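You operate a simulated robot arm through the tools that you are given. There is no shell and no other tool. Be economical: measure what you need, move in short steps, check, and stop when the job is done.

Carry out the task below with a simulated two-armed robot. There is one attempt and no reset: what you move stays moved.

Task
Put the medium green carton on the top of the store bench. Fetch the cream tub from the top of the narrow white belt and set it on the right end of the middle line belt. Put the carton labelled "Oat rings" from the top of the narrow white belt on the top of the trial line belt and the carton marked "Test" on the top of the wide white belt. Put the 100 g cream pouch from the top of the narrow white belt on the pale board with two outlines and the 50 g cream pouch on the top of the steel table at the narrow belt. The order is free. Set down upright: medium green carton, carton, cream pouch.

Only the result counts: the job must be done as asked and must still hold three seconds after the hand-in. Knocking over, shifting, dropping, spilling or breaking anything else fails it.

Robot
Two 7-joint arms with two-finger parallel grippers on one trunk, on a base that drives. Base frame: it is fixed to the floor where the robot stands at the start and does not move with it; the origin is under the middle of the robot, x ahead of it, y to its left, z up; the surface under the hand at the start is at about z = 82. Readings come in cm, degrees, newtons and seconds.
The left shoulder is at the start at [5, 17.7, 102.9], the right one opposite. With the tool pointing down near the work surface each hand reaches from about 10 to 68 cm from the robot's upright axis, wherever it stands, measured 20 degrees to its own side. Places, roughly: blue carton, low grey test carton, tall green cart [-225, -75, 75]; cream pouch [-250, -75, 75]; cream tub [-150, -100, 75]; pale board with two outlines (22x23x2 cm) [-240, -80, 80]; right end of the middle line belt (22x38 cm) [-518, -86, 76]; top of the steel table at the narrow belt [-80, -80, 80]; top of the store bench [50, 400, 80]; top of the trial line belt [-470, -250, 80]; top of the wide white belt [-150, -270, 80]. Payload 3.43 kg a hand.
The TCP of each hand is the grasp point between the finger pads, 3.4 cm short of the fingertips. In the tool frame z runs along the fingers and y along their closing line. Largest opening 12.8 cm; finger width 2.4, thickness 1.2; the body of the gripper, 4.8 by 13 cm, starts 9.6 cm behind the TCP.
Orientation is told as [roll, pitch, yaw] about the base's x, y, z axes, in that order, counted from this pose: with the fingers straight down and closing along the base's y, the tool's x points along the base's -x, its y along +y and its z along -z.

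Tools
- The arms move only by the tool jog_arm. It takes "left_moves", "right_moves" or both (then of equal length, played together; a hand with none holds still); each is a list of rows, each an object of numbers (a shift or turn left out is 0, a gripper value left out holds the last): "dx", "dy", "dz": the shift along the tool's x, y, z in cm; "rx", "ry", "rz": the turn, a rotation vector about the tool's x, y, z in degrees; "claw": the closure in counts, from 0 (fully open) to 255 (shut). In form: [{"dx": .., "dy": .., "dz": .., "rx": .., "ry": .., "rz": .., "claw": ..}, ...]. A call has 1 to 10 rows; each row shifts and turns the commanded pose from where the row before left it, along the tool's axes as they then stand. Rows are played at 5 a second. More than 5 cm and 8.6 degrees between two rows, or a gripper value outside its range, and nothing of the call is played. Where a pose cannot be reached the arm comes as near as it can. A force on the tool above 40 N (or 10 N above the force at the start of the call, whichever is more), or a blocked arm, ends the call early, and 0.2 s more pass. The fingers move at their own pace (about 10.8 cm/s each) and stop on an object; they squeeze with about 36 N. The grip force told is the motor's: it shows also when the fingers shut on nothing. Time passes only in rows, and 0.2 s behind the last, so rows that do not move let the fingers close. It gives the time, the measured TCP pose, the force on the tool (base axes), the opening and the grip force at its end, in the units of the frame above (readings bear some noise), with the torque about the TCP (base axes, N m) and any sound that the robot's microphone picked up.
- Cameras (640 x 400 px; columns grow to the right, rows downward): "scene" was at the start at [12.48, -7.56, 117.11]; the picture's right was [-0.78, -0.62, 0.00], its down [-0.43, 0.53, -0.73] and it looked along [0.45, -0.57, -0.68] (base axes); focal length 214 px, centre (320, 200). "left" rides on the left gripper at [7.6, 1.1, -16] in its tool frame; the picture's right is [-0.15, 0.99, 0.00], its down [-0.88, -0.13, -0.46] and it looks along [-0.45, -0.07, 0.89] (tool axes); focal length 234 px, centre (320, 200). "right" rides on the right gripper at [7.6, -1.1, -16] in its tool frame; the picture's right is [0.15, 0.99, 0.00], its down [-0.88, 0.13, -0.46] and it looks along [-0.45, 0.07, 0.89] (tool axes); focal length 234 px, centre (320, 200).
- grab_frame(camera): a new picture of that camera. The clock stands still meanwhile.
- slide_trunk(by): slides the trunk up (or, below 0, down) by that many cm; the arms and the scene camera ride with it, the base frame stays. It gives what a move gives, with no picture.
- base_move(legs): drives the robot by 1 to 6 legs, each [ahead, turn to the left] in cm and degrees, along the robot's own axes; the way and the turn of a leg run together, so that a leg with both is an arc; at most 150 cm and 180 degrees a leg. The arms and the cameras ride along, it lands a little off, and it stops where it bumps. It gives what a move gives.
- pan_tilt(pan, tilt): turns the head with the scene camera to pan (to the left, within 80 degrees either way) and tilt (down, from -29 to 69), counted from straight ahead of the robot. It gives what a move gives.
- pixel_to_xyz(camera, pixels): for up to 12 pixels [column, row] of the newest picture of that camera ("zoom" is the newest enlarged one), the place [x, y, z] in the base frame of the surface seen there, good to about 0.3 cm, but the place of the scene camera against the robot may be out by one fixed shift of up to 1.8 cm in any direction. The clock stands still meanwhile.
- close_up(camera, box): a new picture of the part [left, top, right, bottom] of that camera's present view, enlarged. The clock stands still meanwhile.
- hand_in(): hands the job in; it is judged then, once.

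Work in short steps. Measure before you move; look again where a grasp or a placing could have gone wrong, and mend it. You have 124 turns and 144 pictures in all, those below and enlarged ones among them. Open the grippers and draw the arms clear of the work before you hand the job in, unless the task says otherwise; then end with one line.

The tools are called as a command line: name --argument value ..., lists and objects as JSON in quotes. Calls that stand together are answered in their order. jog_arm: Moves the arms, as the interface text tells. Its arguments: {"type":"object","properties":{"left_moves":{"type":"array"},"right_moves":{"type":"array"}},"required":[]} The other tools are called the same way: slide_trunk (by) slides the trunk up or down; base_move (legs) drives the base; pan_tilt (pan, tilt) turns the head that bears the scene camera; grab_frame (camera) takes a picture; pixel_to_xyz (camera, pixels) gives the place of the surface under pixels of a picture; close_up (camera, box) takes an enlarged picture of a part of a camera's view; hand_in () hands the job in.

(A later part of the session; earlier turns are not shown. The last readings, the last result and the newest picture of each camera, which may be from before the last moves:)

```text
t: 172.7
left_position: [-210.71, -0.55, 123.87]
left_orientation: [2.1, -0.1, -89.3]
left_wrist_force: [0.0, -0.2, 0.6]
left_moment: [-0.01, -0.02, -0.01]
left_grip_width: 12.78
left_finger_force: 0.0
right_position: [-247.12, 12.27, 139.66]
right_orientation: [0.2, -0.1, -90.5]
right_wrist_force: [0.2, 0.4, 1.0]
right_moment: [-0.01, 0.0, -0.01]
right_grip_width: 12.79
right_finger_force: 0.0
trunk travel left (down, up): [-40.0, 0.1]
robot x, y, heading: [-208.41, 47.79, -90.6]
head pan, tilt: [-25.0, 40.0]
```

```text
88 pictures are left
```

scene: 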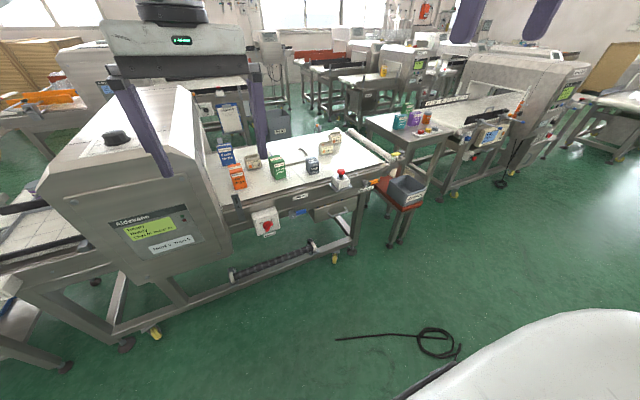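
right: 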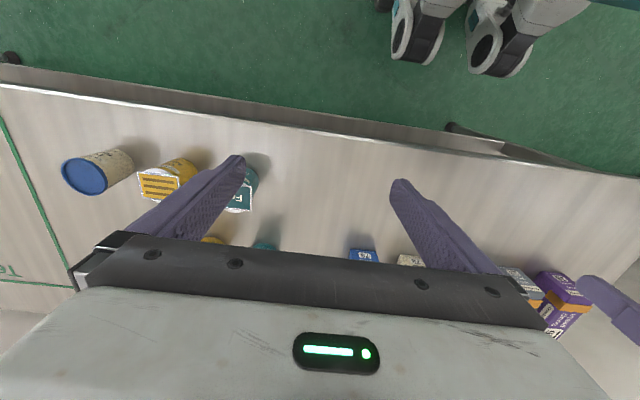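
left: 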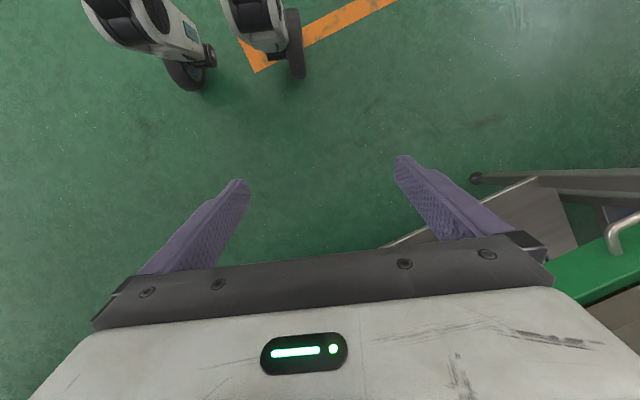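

Now the belt's exit side is visible: orange carton (237,178), 50 g pouch (253,162), blue (225,153), green (278,168), Test (313,165), pouches (327,150),(335,138). I zoom and measure.

close_up --camera "scene" --box '[200, 120, 360, 220]'

pixel_to_xyz --camera "zoom" --pixels '[[150, 240], [215, 185], [315, 200], [455, 190], [510, 130], [545, 80], [105, 140], [355, 150], [400, 120], [160, 280], [130, 220], [180, 205]]'

```text
4.00 times, centred on (280, 170) of scene
```

zoom: 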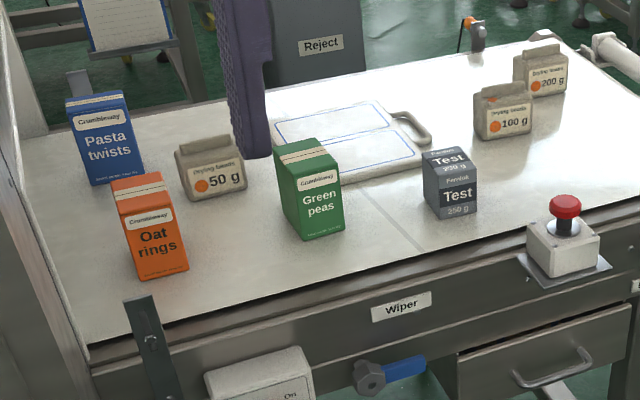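

```text
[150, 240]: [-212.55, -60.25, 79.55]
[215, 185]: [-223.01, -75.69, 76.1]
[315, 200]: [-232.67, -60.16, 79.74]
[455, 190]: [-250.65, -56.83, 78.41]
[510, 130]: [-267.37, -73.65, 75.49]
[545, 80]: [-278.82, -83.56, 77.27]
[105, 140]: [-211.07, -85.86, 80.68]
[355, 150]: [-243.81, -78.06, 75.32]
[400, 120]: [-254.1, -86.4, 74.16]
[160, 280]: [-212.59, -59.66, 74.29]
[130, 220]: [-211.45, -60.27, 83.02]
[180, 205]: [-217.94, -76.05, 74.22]
```

All six goods located: Oat ≈(-213,-63), 50 g ≈(-223,-77), Test ≈(-251,-60), 100 g ≈(-267,-75), board ≈(-242,-80). I check the machine's west face and top near the orange carton.

pixel_to_xyz --camera "zoom" --pixels '[[40, 200], [60, 280], [10, 100], [80, 340], [20, 200], [30, 320], [565, 205], [560, 250], [125, 185], [185, 190], [140, 175], [175, 270]]'

pixel_to_xyz --camera "scene" --pixels '[[192, 90], [200, 130], [215, 190], [115, 135], [130, 190], [190, 110], [265, 215], [340, 185]]'

```text
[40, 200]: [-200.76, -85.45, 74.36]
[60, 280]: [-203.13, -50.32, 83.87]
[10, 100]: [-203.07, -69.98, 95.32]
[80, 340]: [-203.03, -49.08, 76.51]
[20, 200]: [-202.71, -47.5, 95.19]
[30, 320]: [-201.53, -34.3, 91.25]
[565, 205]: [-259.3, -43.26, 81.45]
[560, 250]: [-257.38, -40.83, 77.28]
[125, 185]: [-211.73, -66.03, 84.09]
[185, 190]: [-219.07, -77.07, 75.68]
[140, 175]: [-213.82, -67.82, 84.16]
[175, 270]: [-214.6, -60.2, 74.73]
```

```text
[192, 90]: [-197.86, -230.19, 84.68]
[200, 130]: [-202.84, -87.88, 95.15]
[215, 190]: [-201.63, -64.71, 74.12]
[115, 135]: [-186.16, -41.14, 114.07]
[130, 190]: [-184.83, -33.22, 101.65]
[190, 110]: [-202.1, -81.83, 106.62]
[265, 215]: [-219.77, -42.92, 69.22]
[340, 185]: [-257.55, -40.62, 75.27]
```

Oat carton: x −215…−209.8, y −68…−60.2, top 84. I raise and retract the left hand, then drive to y≈−5.

jog_arm --left_moves '[{"dz": -4, "dx": 2.5}, {"dz": -4, "dx": 2.5}, {"dz": -3, "dx": 3}, {"dx": 4}]'

base_move --legs '[[52, 0]]'

pan_tilt --pan -30 --tilt 50

grab_frame --camera "scene"

```text
t: 173.7
left_position: [-211.0, 11.43, 135.03]
left_orientation: [2.0, 0.0, -89.3]
left_wrist_force: [0.1, 0.8, 0.2]
left_moment: [-0.05, 0.05, -0.03]
left_grip_width: 12.81
left_finger_force: 0.0
right_position: [-246.79, 12.42, 139.63]
right_orientation: [-0.1, -0.1, -90.5]
right_wrist_force: [0.1, 0.2, 0.4]
right_moment: [-0.01, -0.02, 0.05]
right_grip_width: 12.81
right_finger_force: 0.0
trunk travel left (down, up): [-40.0, 0.1]
robot x, y, heading: [-208.27, 47.69, -90.3]
head pan, tilt: [-25.0, 40.0]
```

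```text
t: 176.8
left_position: [-212.1, -41.07, 134.89]
left_orientation: [2.1, 0.0, -89.7]
left_wrist_force: [0.5, -0.4, 0.3]
left_moment: [0.01, 0.0, -0.01]
left_grip_width: 12.79
left_finger_force: 0.1
right_position: [-247.94, -39.98, 139.54]
right_orientation: [0.1, -0.2, -91.1]
right_wrist_force: [-0.6, -0.5, -0.5]
right_moment: [-0.06, -0.01, 0.02]
right_grip_width: 12.8
right_finger_force: 0.1
trunk travel left (down, up): [-40.0, 0.1]
robot x, y, heading: [-209.29, -4.38, -91.0]
head pan, tilt: [-25.0, 40.0]
```

```text
t: 177.5
left_position: [-212.06, -41.01, 134.96]
left_orientation: [2.0, 0.0, -89.7]
left_wrist_force: [0.8, 0.2, -0.6]
left_moment: [-0.02, -0.01, 0.01]
left_grip_width: 12.81
left_finger_force: 0.1
right_position: [-247.89, -39.81, 139.61]
right_orientation: [0.2, -0.2, -91.0]
right_wrist_force: [0.0, 0.6, -0.2]
right_moment: [0.01, 0.0, -0.02]
right_grip_width: 12.8
right_finger_force: 0.1
trunk travel left (down, up): [-40.0, 0.1]
robot x, y, heading: [-209.21, -4.25, -91.0]
head pan, tilt: [-30.0, 50.0]
```

```text
86 pictures are left
```

scene: 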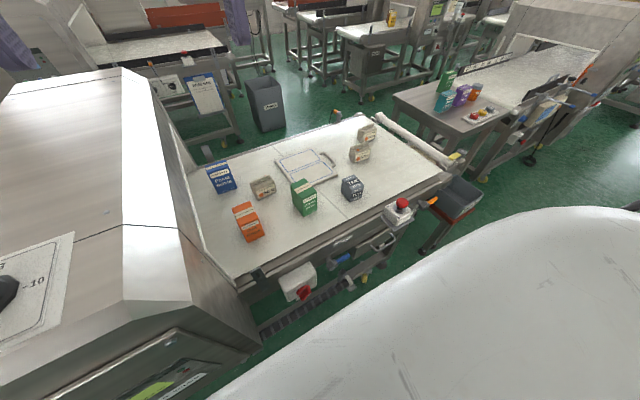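

The left hand hovers at (−212,−41,135), in the way. I move it left 22 cm, while the right hand goes high over the Oat carton.

jog_arm --left_moves '[{"dy": 4.4}, {"dy": 4.4}, {"dy": 4.4}, {"dy": 4.4}, {"dy": 4.4}]'

jog_arm --right_moves '[{"dy": 3.54, "dx": -2.4}, {"dy": 3.54, "dx": -2.4}, {"dy": 3.54, "dx": -2.4}, {"dy": 3.54, "dx": -2.4}, {"dy": 3.54, "dx": -2.4}, {"dy": 3.54, "dx": -2.4}, {"dy": 3.54, "dx": -2.4}, {"dy": 3.54, "dx": -2.4}, {"dy": 3.54, "dx": -2.4}, {"dy": 3.54, "dx": -2.4, "claw": 90}]'

```text
t: 178.7
left_position: [-189.97, -40.68, 135.73]
left_orientation: [2.1, 0.0, -89.7]
left_wrist_force: [0.1, 0.2, -0.8]
left_moment: [0.0, -0.02, 0.0]
left_grip_width: 12.83
left_finger_force: 0.1
right_position: [-247.88, -39.83, 139.61]
right_orientation: [0.0, -0.2, -91.0]
right_wrist_force: [0.6, 0.2, 0.8]
right_moment: [0.0, 0.0, -0.01]
right_grip_width: 12.81
right_finger_force: 0.0
trunk travel left (down, up): [-40.0, 0.1]
robot x, y, heading: [-209.22, -4.74, -90.9]
head pan, tilt: [-30.0, 50.0]
```

```text
t: 180.9
left_position: [-190.18, -40.62, 135.77]
left_orientation: [2.1, 0.0, -89.7]
left_wrist_force: [0.3, -0.5, 0.6]
left_moment: [0.01, 0.01, 0.01]
left_grip_width: 12.78
left_finger_force: 0.0
right_position: [-228.26, -49.33, 126.72]
right_orientation: [0.0, -0.2, -91.0]
right_wrist_force: [1.1, -0.3, -0.6]
right_moment: [0.02, 0.01, -0.02]
right_grip_width: 8.29
right_finger_force: 0.0
right hand out of reach, approached as far as the arm can: row 1, 2, 3, 4, 5, 6, 7, 8, 9, 10
trunk travel left (down, up): [-40.0, 0.1]
robot x, y, heading: [-209.21, -4.66, -90.9]
head pan, tilt: [-30.0, 50.0]
```

The commanded height is out of reach; lowering should bring it into reach. I lower 30 cm.

jog_arm --right_moves '[{"dz": 5}, {"dz": 5}, {"dz": 5}, {"dz": 5}, {"dz": 5}, {"dz": 5}]'

grab_frame --camera "right"

```text
t: 182.3
left_position: [-190.19, -40.87, 135.81]
left_orientation: [2.1, 0.0, -89.6]
left_wrist_force: [-0.2, -0.1, 0.0]
left_moment: [0.01, 0.01, -0.02]
left_grip_width: 12.81
left_finger_force: 0.0
right_position: [-228.47, -49.61, 97.02]
right_orientation: [0.2, -0.1, -90.9]
right_wrist_force: [-0.9, 0.4, -0.5]
right_moment: [0.02, -0.02, -0.01]
right_grip_width: 8.28
right_finger_force: 0.0
trunk travel left (down, up): [-40.0, 0.1]
robot x, y, heading: [-209.08, -4.8, -90.6]
head pan, tilt: [-30.0, 50.0]
```

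```text
85 pictures are left
```

right: 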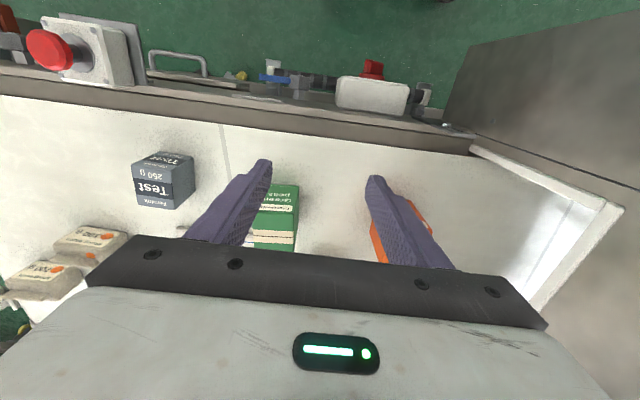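

It is now at (−228.5,−49.6,97), above the goods. I move +16 in x and −14.4 in y.

jog_arm --right_moves '[{"dy": 3.2, "dx": -2.9}, {"dy": 3.2, "dx": -2.9}, {"dy": 3.2, "dx": -2.9}, {"dy": 3.2, "dx": -2.9}, {"dy": 3.2, "dx": -2.9}]'

grab_frame --camera "right"

grab_frame --camera "scene"

```text
t: 183.5
left_position: [-190.23, -40.78, 135.74]
left_orientation: [2.1, -0.1, -89.7]
left_wrist_force: [-0.9, 0.2, 0.0]
left_moment: [-0.02, 0.01, 0.03]
left_grip_width: 12.78
left_finger_force: 0.0
right_position: [-226.66, -52.26, 101.15]
right_orientation: [0.2, -0.2, -91.0]
right_wrist_force: [-0.5, 0.0, -0.1]
right_moment: [0.03, 0.05, 0.01]
right_grip_width: 8.27
right_finger_force: 0.0
right hand out of reach, approached as far as the arm can: row 1, 2, 3, 4, 5
trunk travel left (down, up): [-40.0, 0.1]
robot x, y, heading: [-209.18, -4.49, -91.0]
head pan, tilt: [-30.0, 50.0]
```

```text
84 pictures are left
```

right: 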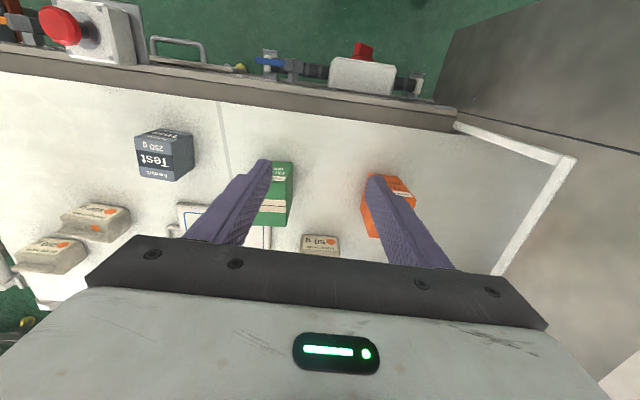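

```text
83 pictures are left
```

scene: 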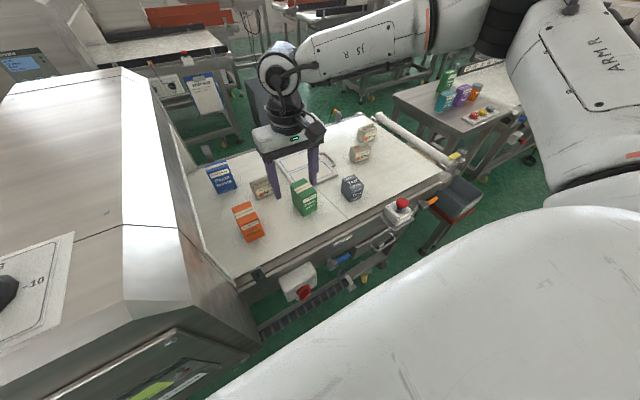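

Reach is better lower relative to the shoulder. I lower to z≈91 (goods' tops 84), then extend.

jog_arm --right_moves '[{"dz": 5}, {"dz": 4.5}, {"dy": 3.5}, {"dy": 3.5}, {"dy": 3.5}, {"dy": 3.5}]'

jog_arm --right_moves '[{"dx": -3}, {"dx": -3}, {"dx": -3}]'

```text
t: 184.9
left_position: [-190.15, -40.67, 135.78]
left_orientation: [2.2, -0.1, -89.6]
left_wrist_force: [-1.2, 1.4, -0.9]
left_moment: [0.04, 0.0, -0.01]
left_grip_width: 12.8
left_finger_force: 0.0
right_position: [-223.79, -45.78, 98.1]
right_orientation: [0.2, -0.2, -90.9]
right_wrist_force: [-0.4, 0.0, 0.3]
right_moment: [0.0, 0.03, 0.01]
right_grip_width: 8.27
right_finger_force: 0.0
right hand out of reach, approached as far as the arm can: row 1, 2, 3, 4, 5, 6
trunk travel left (down, up): [-40.0, 0.1]
robot x, y, heading: [-208.69, -4.79, -90.9]
head pan, tilt: [-30.0, 50.0]
```

```text
t: 185.7
left_position: [-190.18, -40.66, 135.72]
left_orientation: [2.1, 0.0, -89.7]
left_wrist_force: [0.2, -0.4, 0.0]
left_moment: [0.04, 0.02, 0.0]
left_grip_width: 12.78
left_finger_force: 0.0
right_position: [-227.51, -52.56, 99.46]
right_orientation: [0.3, -0.3, -90.9]
right_wrist_force: [0.0, -0.3, 0.9]
right_moment: [0.0, -0.02, 0.0]
right_grip_width: 8.27
right_finger_force: 0.0
right hand out of reach, approached as far as the arm can: row 1, 2, 3
trunk travel left (down, up): [-40.0, 0.1]
robot x, y, heading: [-209.3, -4.91, -91.0]
head pan, tilt: [-30.0, 50.0]
```

The right arm works best about 20° to its own side, so I turn the robot left 17° in place; that swings the hand to about (−212.7,−56).

base_move --legs '[[0, 17]]'

jog_arm --right_moves '[{"dx": -2}, {"dx": -2}, {"dx": -2}]'

grab_frame --camera "right"

```text
t: 187.1
left_position: [-180.52, -33.61, 135.83]
left_orientation: [2.1, -0.2, -72.8]
left_wrist_force: [0.2, -0.1, 0.2]
left_moment: [-0.04, 0.03, -0.03]
left_grip_width: 12.81
left_finger_force: 0.0
right_position: [-212.46, -55.73, 99.4]
right_orientation: [0.3, -0.3, -73.9]
right_wrist_force: [0.4, 0.1, 0.2]
right_moment: [-0.01, 0.01, -0.03]
right_grip_width: 8.3
right_finger_force: 0.1
trunk travel left (down, up): [-40.0, 0.1]
robot x, y, heading: [-209.08, -4.64, -73.7]
head pan, tilt: [-30.0, 50.0]
```

```text
t: 187.9
left_position: [-180.35, -33.66, 135.87]
left_orientation: [2.1, 0.1, -72.8]
left_wrist_force: [0.0, 0.9, 1.3]
left_moment: [-0.02, 0.03, 0.05]
left_grip_width: 12.79
left_finger_force: 0.1
right_position: [-214.24, -59.92, 100.47]
right_orientation: [0.5, -0.4, -73.9]
right_wrist_force: [-0.3, -0.4, -1.1]
right_moment: [0.08, -0.01, 0.0]
right_grip_width: 8.28
right_finger_force: 0.1
right hand out of reach, approached as far as the arm can: row 1, 2, 3
trunk travel left (down, up): [-40.0, 0.1]
robot x, y, heading: [-208.87, -4.74, -73.9]
head pan, tilt: [-30.0, 50.0]
```

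```text
82 pictures are left
```

right: 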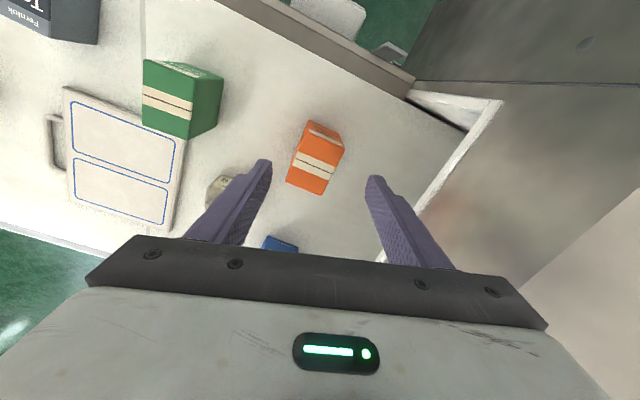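

Orange carton sits at (315,160) between the fingers, but rotated 16° relative. I turn the tool 16° and lower 9 cm.

jog_arm --right_moves '[{"rz": 8, "dz": 3}, {"rz": 8, "dz": 3}, {"dz": 3}]'

jog_arm --right_moves '[{"dx": -2, "dy": 0.8}, {"dx": -2, "dy": 0.8}]'

```text
t: 188.7
left_position: [-180.45, -33.68, 135.94]
left_orientation: [2.0, 0.0, -72.6]
left_wrist_force: [0.4, -0.1, 0.5]
left_moment: [-0.03, 0.0, 0.01]
left_grip_width: 12.78
left_finger_force: 0.0
right_position: [-216.9, -58.07, 93.2]
right_orientation: [0.3, -0.3, -90.0]
right_wrist_force: [-0.3, 0.6, 0.0]
right_moment: [0.0, 0.0, -0.02]
right_grip_width: 8.28
right_finger_force: 0.0
right hand out of reach, approached as far as the arm can: row 1, 2, 3
trunk travel left (down, up): [-40.0, 0.1]
robot x, y, heading: [-209.15, -4.79, -73.8]
head pan, tilt: [-30.0, 50.0]
```

```text
t: 189.3
left_position: [-180.44, -33.59, 135.85]
left_orientation: [2.1, 0.0, -72.7]
left_wrist_force: [0.0, -0.4, 0.5]
left_moment: [0.03, -0.01, -0.01]
left_grip_width: 12.82
left_finger_force: 0.0
right_position: [-217.58, -60.61, 94.74]
right_orientation: [0.5, -0.3, -90.0]
right_wrist_force: [-0.4, -0.6, 0.9]
right_moment: [0.02, 0.02, -0.01]
right_grip_width: 8.28
right_finger_force: 0.0
right hand out of reach, approached as far as the arm can: row 1, 2
trunk travel left (down, up): [-40.0, 0.1]
robot x, y, heading: [-209.08, -5.05, -73.7]
head pan, tilt: [-30.0, 50.0]
```

Extension seems limited with the shoulder this high. I raise the hand 10 cm, lower the trunk 12 cm, and try extending again.

jog_arm --right_moves '[{"dz": -4, "dx": 1}, {"dz": -4, "dx": 1}, {"dz": -4}]'

slide_trunk --by -12

jog_arm --right_moves '[{"dx": -2, "dy": 1.5}, {"dx": -2, "dy": 1.5}, {"dx": -2, "dy": 1.5}]'

```text
t: 190.1
left_position: [-180.51, -33.62, 135.75]
left_orientation: [2.1, 0.1, -72.7]
left_wrist_force: [0.6, -0.6, -0.5]
left_moment: [-0.02, -0.03, -0.03]
left_grip_width: 12.81
left_finger_force: 0.0
right_position: [-217.52, -58.5, 106.54]
right_orientation: [0.3, -0.3, -90.0]
right_wrist_force: [-0.5, 0.5, 0.7]
right_moment: [0.01, -0.01, -0.01]
right_grip_width: 8.26
right_finger_force: 0.0
trunk travel left (down, up): [-40.0, 0.1]
robot x, y, heading: [-209.19, -4.66, -74.0]
head pan, tilt: [-30.0, 50.0]
```

```text
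t: 191.6
left_position: [-180.43, -33.65, 123.86]
left_orientation: [2.0, 0.1, -72.6]
left_wrist_force: [-0.1, 0.5, -0.6]
left_moment: [-0.01, -0.01, 0.03]
left_grip_width: 12.81
left_finger_force: 0.0
right_position: [-217.46, -58.54, 94.61]
right_orientation: [0.2, -0.3, -90.0]
right_wrist_force: [-0.3, -0.9, -0.8]
right_moment: [0.0, 0.0, -0.01]
right_grip_width: 8.29
right_finger_force: 0.0
trunk travel left (down, up): [-28.0, 12.1]
robot x, y, heading: [-209.06, -4.75, -73.8]
head pan, tilt: [-30.0, 50.0]
```

```text
t: 192.4
left_position: [-180.39, -33.53, 123.72]
left_orientation: [2.1, -0.1, -72.7]
left_wrist_force: [0.4, -0.2, 0.6]
left_moment: [0.02, 0.02, -0.03]
left_grip_width: 12.79
left_finger_force: 0.2
right_position: [-214.97, -62.81, 94.81]
right_orientation: [0.4, -0.3, -90.0]
right_wrist_force: [0.8, -0.2, 0.7]
right_moment: [0.01, -0.03, 0.04]
right_grip_width: 8.26
right_finger_force: 0.1
right hand out of reach, approached as far as the arm can: row 3
trunk travel left (down, up): [-28.0, 12.1]
robot x, y, heading: [-208.99, -4.5, -73.9]
head pan, tilt: [-30.0, 50.0]
```

Lowering the trunk helps. I raise both hands (left also back) and lower the trunk 10 more.

jog_arm --left_moves '[{"dx": 4, "dz": -2}, {"dx": 4, "dz": -2}, {"dx": 3, "dz": -3}]' --right_moves '[{"dz": -4}, {"dz": -4}, {"dz": -3}]'

slide_trunk --by -11

jog_arm --right_moves '[{"dx": -1, "dy": 1.2}, {"dx": -1, "dy": 1.2}]'

grab_frame --camera "right"

```text
t: 193.2
left_position: [-185.36, -24.8, 127.63]
left_orientation: [2.0, 0.0, -72.7]
left_wrist_force: [0.7, -0.4, 0.4]
left_moment: [0.0, -0.02, 0.0]
left_grip_width: 12.8
left_finger_force: 0.1
left hand out of reach, approached as far as the arm can: row 3
right_position: [-215.89, -62.28, 105.58]
right_orientation: [0.2, -0.3, -89.9]
right_wrist_force: [1.0, -0.4, -0.2]
right_moment: [0.04, -0.01, -0.02]
right_grip_width: 8.3
right_finger_force: 0.1
right hand out of reach, approached as far as the arm can: row 3
trunk travel left (down, up): [-28.0, 12.1]
robot x, y, heading: [-209.17, -4.52, -74.0]
head pan, tilt: [-30.0, 50.0]
```

```text
t: 194.6
left_position: [-185.23, -24.76, 116.77]
left_orientation: [2.1, -0.2, -72.7]
left_wrist_force: [-0.9, -0.9, 0.9]
left_moment: [0.0, -0.03, 0.0]
left_grip_width: 12.83
left_finger_force: 0.1
right_position: [-215.79, -62.32, 94.56]
right_orientation: [0.5, -0.3, -89.9]
right_wrist_force: [0.3, 0.4, -0.3]
right_moment: [-0.02, -0.03, -0.01]
right_grip_width: 8.25
right_finger_force: 0.2
trunk travel left (down, up): [-17.0, 23.1]
robot x, y, heading: [-208.99, -4.84, -74.3]
head pan, tilt: [-30.0, 50.0]
```

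```text
t: 195.2
left_position: [-185.27, -24.78, 116.75]
left_orientation: [2.1, 0.0, -72.7]
left_wrist_force: [-0.9, 0.8, -1.0]
left_moment: [-0.01, -0.02, 0.0]
left_grip_width: 12.81
left_finger_force: 0.1
right_position: [-215.79, -62.33, 94.62]
right_orientation: [0.4, -0.3, -89.9]
right_wrist_force: [-0.9, -0.1, -0.2]
right_moment: [-0.01, 0.03, 0.02]
right_grip_width: 8.3
right_finger_force: 0.1
right hand out of reach, approached as far as the arm can: row 1, 2
trunk travel left (down, up): [-17.0, 23.1]
robot x, y, heading: [-209.47, -4.7, -73.9]
head pan, tilt: [-30.0, 50.0]
```

```text
81 pictures are left
```

right: 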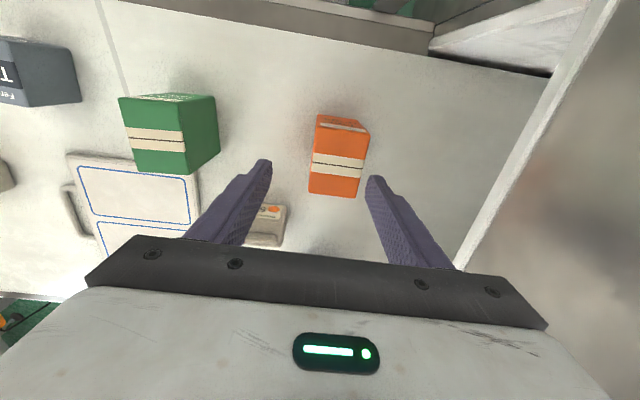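

Carton is at (338,160) in view. I measure it, lower 5 cm and shift toward it.

pixel_to_xyz --camera "right" --pixels '[[316, 120], [368, 130], [310, 190], [357, 196], [340, 160], [430, 200]]'

jog_arm --right_moves '[{"dz": 2.5}, {"dz": 2.5}, {"dx": -0.8, "dy": 1.5}, {"dx": -0.8, "dy": 1.5}]'

```text
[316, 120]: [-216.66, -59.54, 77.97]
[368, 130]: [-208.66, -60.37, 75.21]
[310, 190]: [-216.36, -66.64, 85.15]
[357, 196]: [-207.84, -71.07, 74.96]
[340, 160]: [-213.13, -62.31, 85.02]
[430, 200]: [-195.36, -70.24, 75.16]
```

```text
t: 196.2
left_position: [-185.27, -24.66, 116.7]
left_orientation: [2.0, 0.0, -72.6]
left_wrist_force: [-0.5, 0.1, 0.2]
left_moment: [0.0, 0.0, -0.03]
left_grip_width: 12.79
left_finger_force: 0.0
right_position: [-214.92, -62.84, 89.67]
right_orientation: [0.4, -0.2, -90.0]
right_wrist_force: [0.4, -0.6, -0.4]
right_moment: [-0.01, 0.02, -0.01]
right_grip_width: 8.25
right_finger_force: 0.2
right hand out of reach, approached as far as the arm can: row 3, 4
trunk travel left (down, up): [-17.0, 23.1]
robot x, y, heading: [-209.13, -4.53, -73.8]
head pan, tilt: [-30.0, 50.0]
```

I'm 1.6 cm off in x; I turn the base 1.7° and open wider.

base_move --legs '[[0.6, 1.7]]'

jog_arm --right_moves '[{"claw": 40}, {"dz": 2}]'

grab_frame --camera "right"

```text
t: 197.0
left_position: [-184.5, -24.74, 116.65]
left_orientation: [2.1, 0.0, -70.9]
left_wrist_force: [0.6, -0.4, 0.7]
left_moment: [0.04, 0.01, -0.02]
left_grip_width: 12.81
left_finger_force: 0.1
right_position: [-213.13, -63.4, 89.58]
right_orientation: [0.4, -0.3, -88.2]
right_wrist_force: [0.1, -0.2, 0.0]
right_moment: [0.03, 0.01, -0.02]
right_grip_width: 8.28
right_finger_force: 0.0
trunk travel left (down, up): [-17.0, 23.1]
robot x, y, heading: [-209.09, -5.48, -72.2]
head pan, tilt: [-30.0, 50.0]
```

```text
t: 197.6
left_position: [-184.57, -24.58, 116.73]
left_orientation: [2.1, 0.0, -71.0]
left_wrist_force: [0.6, 0.3, 0.4]
left_moment: [0.04, 0.02, 0.0]
left_grip_width: 12.8
left_finger_force: 0.1
right_position: [-213.15, -63.65, 87.72]
right_orientation: [0.4, -0.3, -88.2]
right_wrist_force: [0.0, -0.4, -0.8]
right_moment: [0.05, -0.01, -0.02]
right_grip_width: 10.78
right_finger_force: 0.0
trunk travel left (down, up): [-17.0, 23.1]
robot x, y, heading: [-209.0, -4.93, -72.1]
head pan, tilt: [-30.0, 50.0]
```

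```text
80 pictures are left
```

right: 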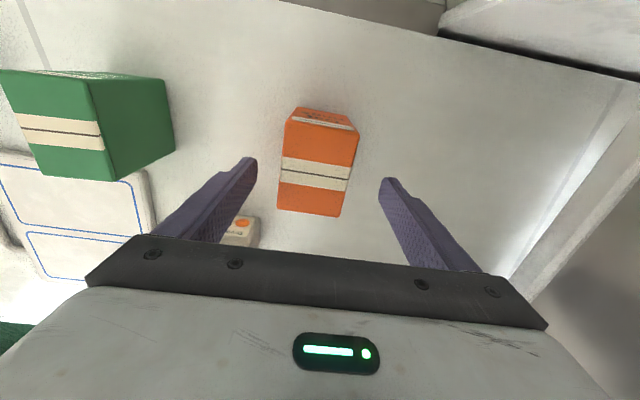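

Carton is centred between the fingers (255…382). I lower 7.5 cm and close.

jog_arm --right_moves '[{"dz": 2.5}, {"dz": 2.5}, {"dz": 2.4}, {"claw": 255}, {}, {}, {}]'

```text
t: 199.2
left_position: [-184.53, -24.69, 116.71]
left_orientation: [2.0, 0.0, -71.0]
left_wrist_force: [-0.6, -0.2, -0.4]
left_moment: [-0.04, -0.01, 0.01]
left_grip_width: 12.79
left_finger_force: 0.1
right_position: [-213.32, -63.38, 80.39]
right_orientation: [0.5, -0.5, -88.1]
right_wrist_force: [-1.1, 0.0, -0.5]
right_moment: [-0.15, 0.19, -0.07]
right_grip_width: 5.97
right_finger_force: 35.8
right hand out of reach, approached as far as the arm can: row 3
trunk travel left (down, up): [-17.0, 23.1]
robot x, y, heading: [-209.16, -5.21, -72.0]
head pan, tilt: [-30.0, 50.0]
```

Gripped at 5.97 cm. I lift by the trunk 20 cm and look at it.

slide_trunk --by 20

grab_frame --camera "right"

```text
t: 201.3
left_position: [-184.47, -24.68, 136.55]
left_orientation: [2.2, -0.1, -70.9]
left_wrist_force: [0.2, -0.7, 0.5]
left_moment: [0.03, -0.03, -0.01]
left_grip_width: 12.83
left_finger_force: 0.0
right_position: [-213.27, -63.34, 100.43]
right_orientation: [0.5, -0.3, -88.2]
right_wrist_force: [-0.2, -1.1, -4.1]
right_moment: [-0.02, 0.03, -0.01]
right_grip_width: 5.99
right_finger_force: 36.3
trunk travel left (down, up): [-37.0, 3.1]
robot x, y, heading: [-208.84, -5.49, -72.1]
head pan, tilt: [-30.0, 50.0]
```

```text
79 pictures are left
```

right: 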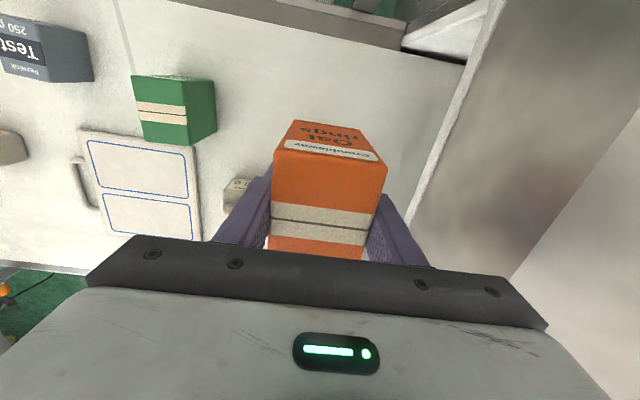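

Held well. I retract the hand, turn to −90, back out to y≈50, face east and drive 150 cm.

jog_arm --right_moves '[{"dx": 4}, {"dx": 4}, {"dx": 4}]'

base_move --legs '[[0, -18], [-55, 0], [0, 90], [150, 0]]'

pan_tilt --pan -40 --tilt 30

grab_frame --camera "scene"

```text
t: 202.1
left_position: [-184.56, -24.61, 136.71]
left_orientation: [2.0, -0.1, -71.0]
left_wrist_force: [-0.4, -0.2, 0.4]
left_moment: [-0.05, -0.03, 0.02]
left_grip_width: 12.79
left_finger_force: 0.1
right_position: [-213.6, -51.26, 100.29]
right_orientation: [0.6, -0.4, -88.3]
right_wrist_force: [0.4, 1.0, -4.7]
right_moment: [-0.04, -0.01, 0.0]
right_grip_width: 6.0
right_finger_force: 35.6
trunk travel left (down, up): [-37.0, 3.1]
robot x, y, heading: [-209.15, -5.24, -72.0]
head pan, tilt: [-30.0, 50.0]
```

```text
t: 217.1
left_position: [-33.76, 70.35, 136.75]
left_orientation: [2.2, -0.1, 2.8]
left_wrist_force: [0.1, -0.1, 0.0]
left_moment: [0.01, 0.0, -0.03]
left_grip_width: 12.79
left_finger_force: 0.0
right_position: [-16.56, 34.88, 100.3]
right_orientation: [0.4, -0.3, -14.3]
right_wrist_force: [0.3, 1.0, -3.1]
right_moment: [-0.02, -0.03, 0.01]
right_grip_width: 5.98
right_finger_force: 35.4
trunk travel left (down, up): [-37.0, 3.1]
robot x, y, heading: [-59.44, 51.88, 1.5]
head pan, tilt: [-30.0, 50.0]
```

```text
t: 218.0
left_position: [-33.94, 70.32, 136.73]
left_orientation: [2.2, -0.1, 2.8]
left_wrist_force: [-0.4, -0.3, -0.1]
left_moment: [0.02, -0.01, 0.02]
left_grip_width: 12.81
left_finger_force: 0.1
right_position: [-16.48, 34.91, 100.33]
right_orientation: [0.5, -0.4, -14.3]
right_wrist_force: [-0.3, 0.1, -3.8]
right_moment: [0.01, -0.01, -0.01]
right_grip_width: 5.98
right_finger_force: 36.6
trunk travel left (down, up): [-37.0, 3.1]
robot x, y, heading: [-59.34, 52.07, 2.0]
head pan, tilt: [-40.0, 30.0]
```

```text
78 pictures are left
```

scene: 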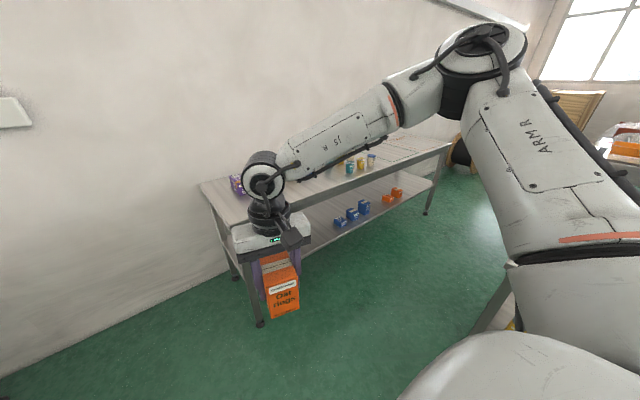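

Passage between bench and steel table is ahead-right. I turn right 75° and look south.

base_move --legs '[[20, 0], [0, -70]]'

pan_tilt --pan 15 --tilt 30

grab_frame --camera "scene"

```text
t: 222.6
left_position: [-13.08, 35.27, 136.72]
left_orientation: [2.2, 0.0, -66.6]
left_wrist_force: [-0.1, -0.2, 0.1]
left_moment: [0.03, 0.01, -0.01]
left_grip_width: 12.8
left_finger_force: 0.0
right_position: [-39.95, 6.39, 100.38]
right_orientation: [0.6, -0.4, -83.8]
right_wrist_force: [0.0, 0.4, -3.5]
right_moment: [-0.01, -0.02, -0.01]
right_grip_width: 6.0
right_finger_force: 36.3
trunk travel left (down, up): [-37.0, 3.1]
robot x, y, heading: [-39.17, 52.62, -67.6]
head pan, tilt: [-40.0, 30.0]
```

```text
t: 223.8
left_position: [-13.03, 35.25, 136.74]
left_orientation: [2.0, -0.1, -66.5]
left_wrist_force: [-0.2, 0.0, 0.0]
left_moment: [0.02, 0.02, 0.01]
left_grip_width: 12.79
left_finger_force: 0.0
right_position: [-39.87, 6.53, 100.32]
right_orientation: [0.4, -0.4, -83.8]
right_wrist_force: [0.3, 0.0, -4.1]
right_moment: [0.03, 0.0, 0.0]
right_grip_width: 5.98
right_finger_force: 35.4
trunk travel left (down, up): [-37.0, 3.1]
robot x, y, heading: [-38.89, 52.89, -67.6]
head pan, tilt: [15.0, 30.0]
```

```text
77 pictures are left
```

scene: 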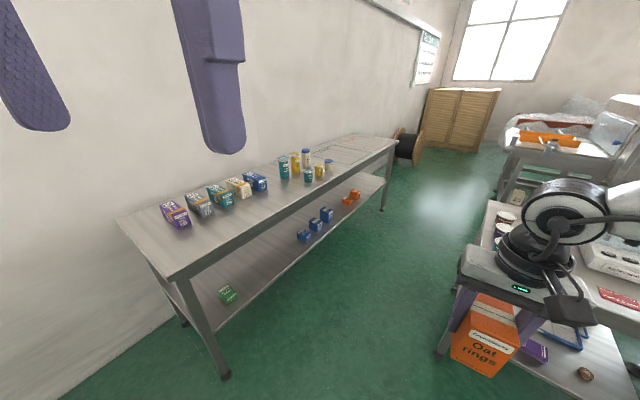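

I measure passage limits: steel table edge, bench end, wide belt.

pixel_to_xyz --camera "scene" --pixels '[[490, 205], [473, 245], [395, 145], [383, 210], [505, 135], [500, 195], [410, 165], [450, 220], [540, 230], [225, 372]]'

close_up --camera "scene" --box '[440, 80, 640, 300]'

```text
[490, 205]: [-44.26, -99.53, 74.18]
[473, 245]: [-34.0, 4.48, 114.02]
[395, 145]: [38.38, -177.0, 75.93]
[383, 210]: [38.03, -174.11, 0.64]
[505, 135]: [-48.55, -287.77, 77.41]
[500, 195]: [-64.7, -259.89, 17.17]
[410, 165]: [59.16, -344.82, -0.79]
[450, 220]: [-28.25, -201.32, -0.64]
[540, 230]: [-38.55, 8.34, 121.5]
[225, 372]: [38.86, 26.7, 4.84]
```

```text
1.82 times, centred on (540, 190) of scene
```

zoom: 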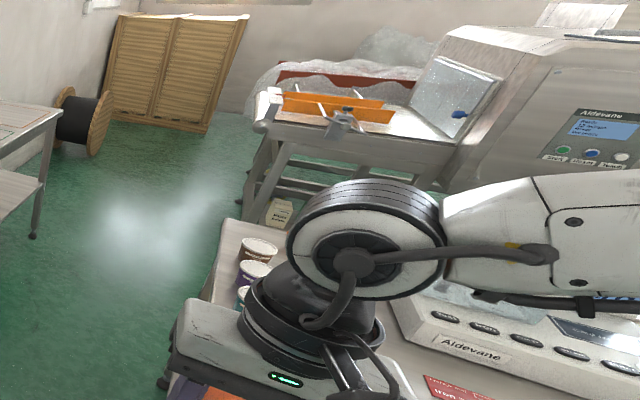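

Passage centre is x≈−4. I drive to (−4,10), then south to y≈−165 and turn west, then look.

base_move --legs '[[0, 16.7], [55, 0], [0, -39], [150, 0], [25, 0], [0, -90]]'

pan_tilt --pan 0 --tilt 25

grab_frame --camera "scene"

```text
t: 242.0
left_position: [-29.36, -179.82, 136.8]
left_orientation: [2.2, 0.0, 179.9]
left_wrist_force: [1.4, -0.1, -0.4]
left_moment: [0.01, -0.03, -0.02]
left_grip_width: 12.81
left_finger_force: 0.1
right_position: [-45.0, -143.6, 100.25]
right_orientation: [0.5, -0.5, 162.7]
right_wrist_force: [-0.4, 0.1, -4.0]
right_moment: [0.0, 0.01, 0.02]
right_grip_width: 5.96
right_finger_force: 36.5
trunk travel left (down, up): [-37.0, 3.1]
robot x, y, heading: [-2.94, -162.9, 178.7]
head pan, tilt: [15.0, 30.0]
```

```text
t: 242.8
left_position: [-29.41, -179.81, 136.82]
left_orientation: [2.1, 0.0, 179.9]
left_wrist_force: [0.0, -0.7, 0.4]
left_moment: [0.0, 0.02, -0.01]
left_grip_width: 12.82
left_finger_force: 0.1
right_position: [-45.08, -143.77, 100.25]
right_orientation: [0.4, -0.5, 162.7]
right_wrist_force: [0.6, -0.1, -5.2]
right_moment: [-0.01, 0.03, 0.02]
right_grip_width: 5.97
right_finger_force: 35.8
trunk travel left (down, up): [-37.0, 3.1]
robot x, y, heading: [-3.04, -163.09, 178.7]
head pan, tilt: [0.0, 25.0]
```

```text
75 pictures are left
```

scene: 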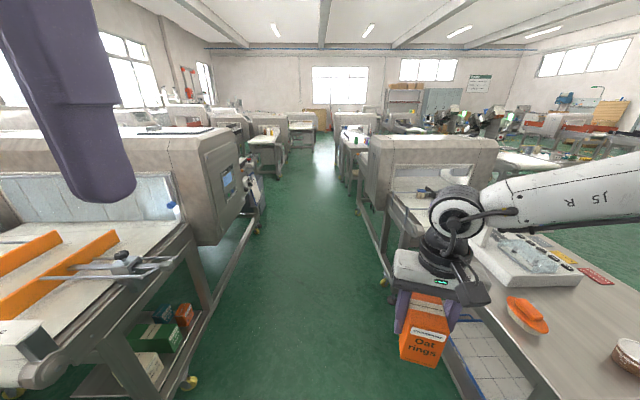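

The south aisle is clear. I measure its sides.

pixel_to_xyz --camera "scene" --pixels '[[188, 382], [257, 232], [235, 230], [385, 283], [352, 190], [195, 245], [170, 265], [240, 175], [365, 180], [262, 190], [100, 240], [400, 200]]'

close_up --camera "scene" --box '[200, 90, 440, 250]'

```text
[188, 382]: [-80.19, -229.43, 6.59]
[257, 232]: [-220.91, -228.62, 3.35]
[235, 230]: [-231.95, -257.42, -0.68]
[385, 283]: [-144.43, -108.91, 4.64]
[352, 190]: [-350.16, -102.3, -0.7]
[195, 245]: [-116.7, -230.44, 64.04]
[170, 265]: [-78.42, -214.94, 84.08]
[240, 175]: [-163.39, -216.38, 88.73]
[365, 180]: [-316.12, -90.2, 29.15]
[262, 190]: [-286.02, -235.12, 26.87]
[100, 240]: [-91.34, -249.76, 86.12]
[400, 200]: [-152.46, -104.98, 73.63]
```

```text
2.50 times, centred on (320, 170) of scene
```

zoom: 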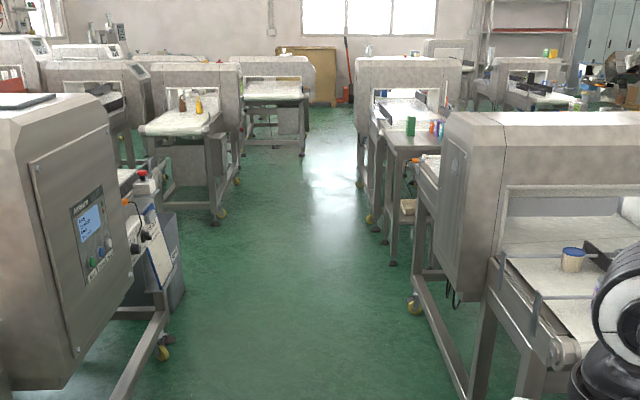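

The aisle is ~100 cm wide with its middle at y≈−162. I drive 250 cm west, then face north and retract the right hand.

base_move --legs '[[150, 0.5], [98, 0], [0, -89]]'

jog_arm --right_moves '[{"dx": 4, "dz": -2}, {"dx": 4, "dz": -2}, {"dx": 4, "dz": -1}, {"dx": 4}, {"dy": -4}, {"dy": -4}]'

pan_tilt --pan 10 --tilt 45

grab_frame --camera "scene"

```text
t: 258.5
left_position: [-264.18, -128.9, 136.77]
left_orientation: [2.1, 0.1, 90.5]
left_wrist_force: [0.0, -0.4, -1.1]
left_moment: [-0.02, 0.04, -0.01]
left_grip_width: 12.79
left_finger_force: 0.0
right_position: [-227.96, -112.85, 100.32]
right_orientation: [0.6, -0.3, 73.3]
right_wrist_force: [0.5, -1.0, -3.7]
right_moment: [-0.02, -0.03, 0.01]
right_grip_width: 5.99
right_finger_force: 36.0
trunk travel left (down, up): [-37.0, 3.1]
robot x, y, heading: [-247.19, -155.23, 89.1]
head pan, tilt: [0.0, 25.0]
```

```text
t: 259.9
left_position: [-264.08, -128.8, 136.8]
left_orientation: [2.1, 0.0, 90.5]
left_wrist_force: [0.2, -0.5, -0.5]
left_moment: [0.01, 0.02, 0.0]
left_grip_width: 12.82
left_finger_force: 0.0
right_position: [-225.14, -129.42, 105.52]
right_orientation: [0.5, -0.1, 73.3]
right_wrist_force: [-0.8, 0.2, -4.4]
right_moment: [-0.01, 0.01, 0.01]
right_grip_width: 5.96
right_finger_force: 35.7
right hand out of reach, approached as far as the arm can: row 6
trunk travel left (down, up): [-37.0, 3.1]
robot x, y, heading: [-246.66, -154.95, 89.3]
head pan, tilt: [0.0, 25.0]
```

```text
t: 260.7
left_position: [-264.12, -128.93, 136.74]
left_orientation: [2.2, 0.0, 90.6]
left_wrist_force: [-0.9, 0.3, 0.0]
left_moment: [-0.04, -0.04, 0.01]
left_grip_width: 12.81
left_finger_force: 0.1
right_position: [-225.17, -129.4, 105.44]
right_orientation: [0.5, -0.3, 73.3]
right_wrist_force: [-0.2, -0.1, -3.8]
right_moment: [0.0, 0.01, 0.02]
right_grip_width: 5.98
right_finger_force: 36.4
trunk travel left (down, up): [-37.0, 3.1]
robot x, y, heading: [-247.25, -155.08, 89.3]
head pan, tilt: [10.0, 45.0]
```

```text
73 pictures are left
```

scene: 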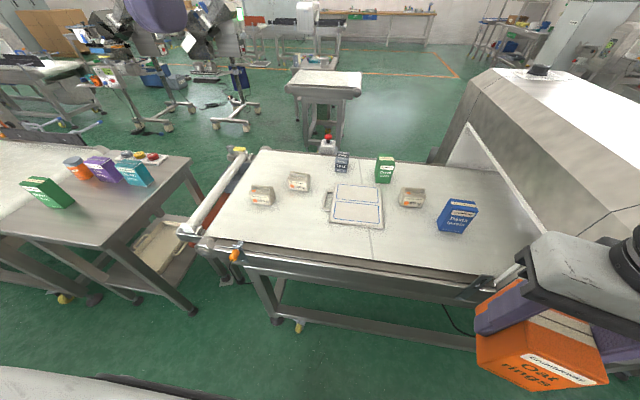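

All goods seen from the south: pouches at (262,195), (298,182), (411,197), board (357,205). I zoom and measure.

close_up --camera "scene" --box '[240, 130, 440, 255]'

pixel_to_xyz --camera "zoom" --pixels '[[70, 205], [185, 165], [160, 155], [210, 165], [180, 145], [545, 215], [290, 300], [450, 310], [300, 180], [440, 185], [400, 245], [60, 370]]'

```text
3.20 times, centred on (340, 192) of scene
```

zoom: 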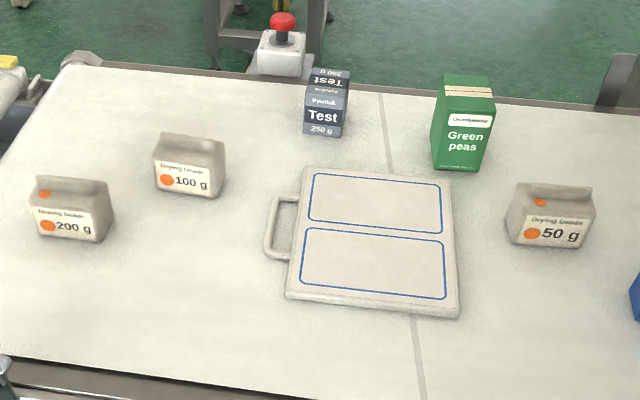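

```text
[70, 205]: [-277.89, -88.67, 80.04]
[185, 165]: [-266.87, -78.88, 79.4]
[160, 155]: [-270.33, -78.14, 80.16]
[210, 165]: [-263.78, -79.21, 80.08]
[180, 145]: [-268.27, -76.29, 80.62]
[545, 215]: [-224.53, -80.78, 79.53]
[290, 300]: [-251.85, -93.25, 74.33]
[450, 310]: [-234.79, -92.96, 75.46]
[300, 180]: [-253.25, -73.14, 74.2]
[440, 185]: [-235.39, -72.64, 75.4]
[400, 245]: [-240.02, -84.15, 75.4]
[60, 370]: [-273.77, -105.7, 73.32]
```

Labels confirm 100 g at (−267,−75), 50 g at (−224.5,−78); board's south outline centre ≈(−243,−88). I move ahead 19 cm and lower the trunk 17 cm.

base_move --legs '[[18.5, 0]]'

slide_trunk --by -17

jog_arm --left_moves '[{"dz": 4.5}, {"dz": 4.5}, {"dz": 4.5}, {"dx": -4, "dz": 2}, {"dx": -4, "dz": 2}, {"dx": -4.5, "dz": 2}, {"dx": -4.5, "dz": 2}, {"dx": -4.5, "dz": 1}, {"dx": -4.5}]'

grab_frame --camera "left"

```text
t: 262.2
left_position: [-263.74, -110.48, 136.76]
left_orientation: [2.1, 0.0, 90.4]
left_wrist_force: [1.2, 0.0, 0.4]
left_moment: [-0.04, 0.02, 0.02]
left_grip_width: 12.8
left_finger_force: 0.0
right_position: [-224.91, -111.21, 105.38]
right_orientation: [0.5, -0.3, 73.2]
right_wrist_force: [0.4, 0.8, -3.9]
right_moment: [-0.05, 0.03, 0.02]
right_grip_width: 5.97
right_finger_force: 35.8
trunk travel left (down, up): [-37.0, 3.1]
robot x, y, heading: [-246.93, -137.07, 89.3]
head pan, tilt: [10.0, 45.0]
```

```text
t: 264.2
left_position: [-263.8, -110.53, 119.69]
left_orientation: [2.0, 0.0, 90.4]
left_wrist_force: [-1.0, 0.5, -0.2]
left_moment: [-0.02, 0.0, -0.01]
left_grip_width: 12.81
left_finger_force: 0.2
right_position: [-224.98, -111.28, 88.47]
right_orientation: [0.5, -0.2, 73.2]
right_wrist_force: [-0.2, -1.0, -4.7]
right_moment: [0.04, -0.03, 0.02]
right_grip_width: 5.96
right_finger_force: 36.3
trunk travel left (down, up): [-20.0, 20.1]
robot x, y, heading: [-246.36, -136.64, 89.1]
head pan, tilt: [10.0, 45.0]
```

```text
t: 266.2
left_position: [-264.75, -84.32, 97.09]
left_orientation: [2.1, 0.0, 90.3]
left_wrist_force: [0.3, 0.1, -0.5]
left_moment: [-0.05, 0.02, -0.02]
left_grip_width: 12.83
left_finger_force: 0.0
right_position: [-224.78, -111.18, 88.39]
right_orientation: [0.5, -0.2, 73.2]
right_wrist_force: [-0.4, 0.0, -3.7]
right_moment: [-0.02, 0.01, -0.03]
right_grip_width: 5.99
right_finger_force: 36.2
trunk travel left (down, up): [-20.0, 20.1]
robot x, y, heading: [-246.7, -136.73, 89.2]
head pan, tilt: [10.0, 45.0]
```

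```text
71 pictures are left
```

left: 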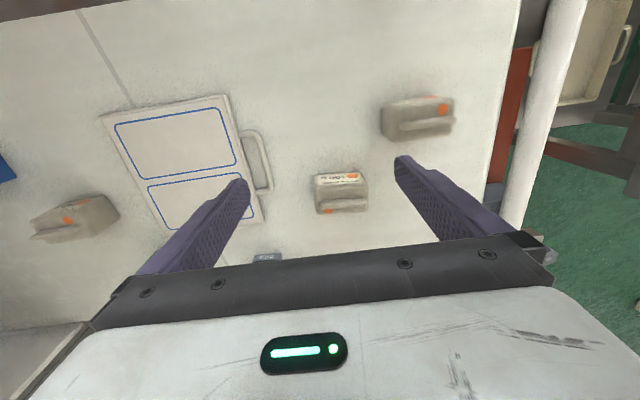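

The 100 g pouch is at (342,193). I measure it in this camera.

pixel_to_xyz --camera "left" --pixels '[[316, 178], [365, 176], [316, 212], [366, 208], [342, 204], [340, 180], [383, 135], [452, 130], [200, 150], [190, 205], [160, 120], [230, 160]]'

```text
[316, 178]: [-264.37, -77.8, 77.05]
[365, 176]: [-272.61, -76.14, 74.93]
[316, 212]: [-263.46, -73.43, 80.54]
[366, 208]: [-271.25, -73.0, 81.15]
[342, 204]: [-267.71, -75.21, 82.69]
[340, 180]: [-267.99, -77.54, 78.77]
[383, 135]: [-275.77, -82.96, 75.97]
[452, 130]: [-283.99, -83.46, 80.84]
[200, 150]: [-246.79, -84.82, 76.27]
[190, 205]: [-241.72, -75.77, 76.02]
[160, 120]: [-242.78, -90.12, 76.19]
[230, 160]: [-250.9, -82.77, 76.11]
```

Pouch: x −272…−263.3, y −78…−73, top 82.7. I align over it, levelling the 2° roll.

jog_arm --left_moves '[{"rx": 2.1, "dx": -3, "dy": 1}, {"dx": -3, "dy": 1}, {"dx": -2.9, "dy": 0.85}, {"dz": 3.5}, {"dz": 3}]'

grab_frame --camera "left"

```text
t: 267.4
left_position: [-268.02, -75.72, 90.65]
left_orientation: [0.0, 0.0, 90.3]
left_wrist_force: [0.5, -0.3, 0.5]
left_moment: [0.0, 0.0, -0.04]
left_grip_width: 12.79
left_finger_force: 0.0
right_position: [-224.83, -111.12, 88.59]
right_orientation: [0.6, -0.3, 73.2]
right_wrist_force: [-0.3, -0.5, -3.6]
right_moment: [0.01, 0.02, -0.01]
right_grip_width: 5.98
right_finger_force: 35.5
trunk travel left (down, up): [-20.0, 20.1]
robot x, y, heading: [-247.09, -136.92, 89.2]
head pan, tilt: [10.0, 45.0]
```

```text
70 pictures are left
```

left: 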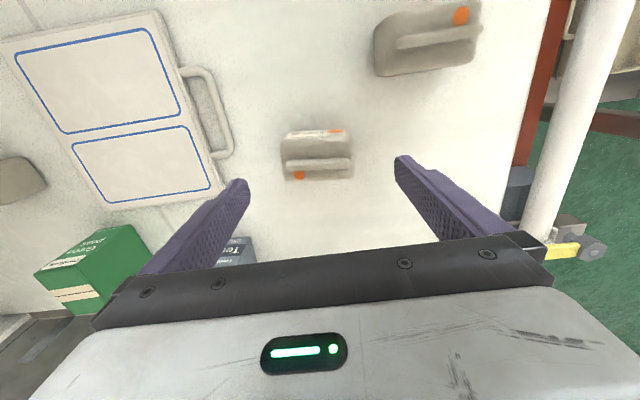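

Centred (317 vs 322). I lower 11 cm and close.

jog_arm --left_moves '[{"dz": 4}, {"dz": 4}, {"dz": 3}, {"claw": 255}, {}, {}]'

jog_arm --left_moves '[{"dz": -3}, {"dz": -4}, {"dz": -4}]'

grab_frame --camera "left"

```text
t: 268.8
left_position: [-267.78, -75.48, 79.84]
left_orientation: [-0.2, 0.0, 90.4]
left_wrist_force: [-0.1, 0.1, -0.1]
left_moment: [-0.01, 0.0, -0.01]
left_grip_width: 8.57
left_finger_force: 36.1
right_position: [-224.87, -111.15, 88.47]
right_orientation: [0.5, -0.2, 73.2]
right_wrist_force: [0.2, -0.9, -3.3]
right_moment: [-0.01, 0.0, 0.01]
right_grip_width: 5.98
right_finger_force: 36.3
trunk travel left (down, up): [-20.0, 20.1]
robot x, y, heading: [-246.49, -136.48, 89.6]
head pan, tilt: [10.0, 45.0]
```

```text
t: 269.6
left_position: [-267.66, -75.71, 90.94]
left_orientation: [0.0, 0.0, 90.3]
left_wrist_force: [-0.4, -0.2, -1.1]
left_moment: [-0.02, 0.0, -0.01]
left_grip_width: 8.55
left_finger_force: 35.6
right_position: [-224.81, -111.12, 88.46]
right_orientation: [0.5, -0.2, 73.2]
right_wrist_force: [0.0, 0.2, -3.9]
right_moment: [-0.02, 0.0, -0.04]
right_grip_width: 5.96
right_finger_force: 36.0
trunk travel left (down, up): [-20.0, 20.1]
robot x, y, heading: [-246.92, -136.59, 89.1]
head pan, tilt: [10.0, 45.0]
```

```text
69 pictures are left
```

left: 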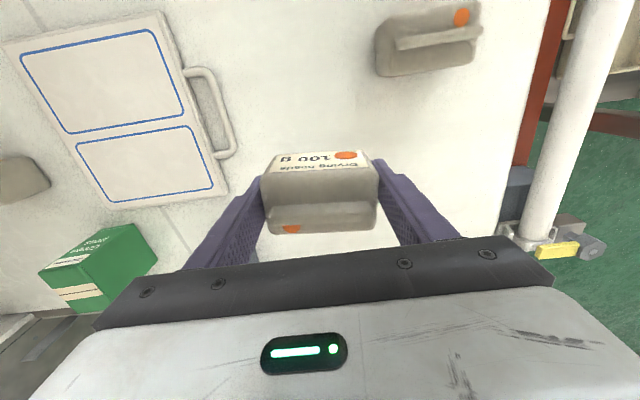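

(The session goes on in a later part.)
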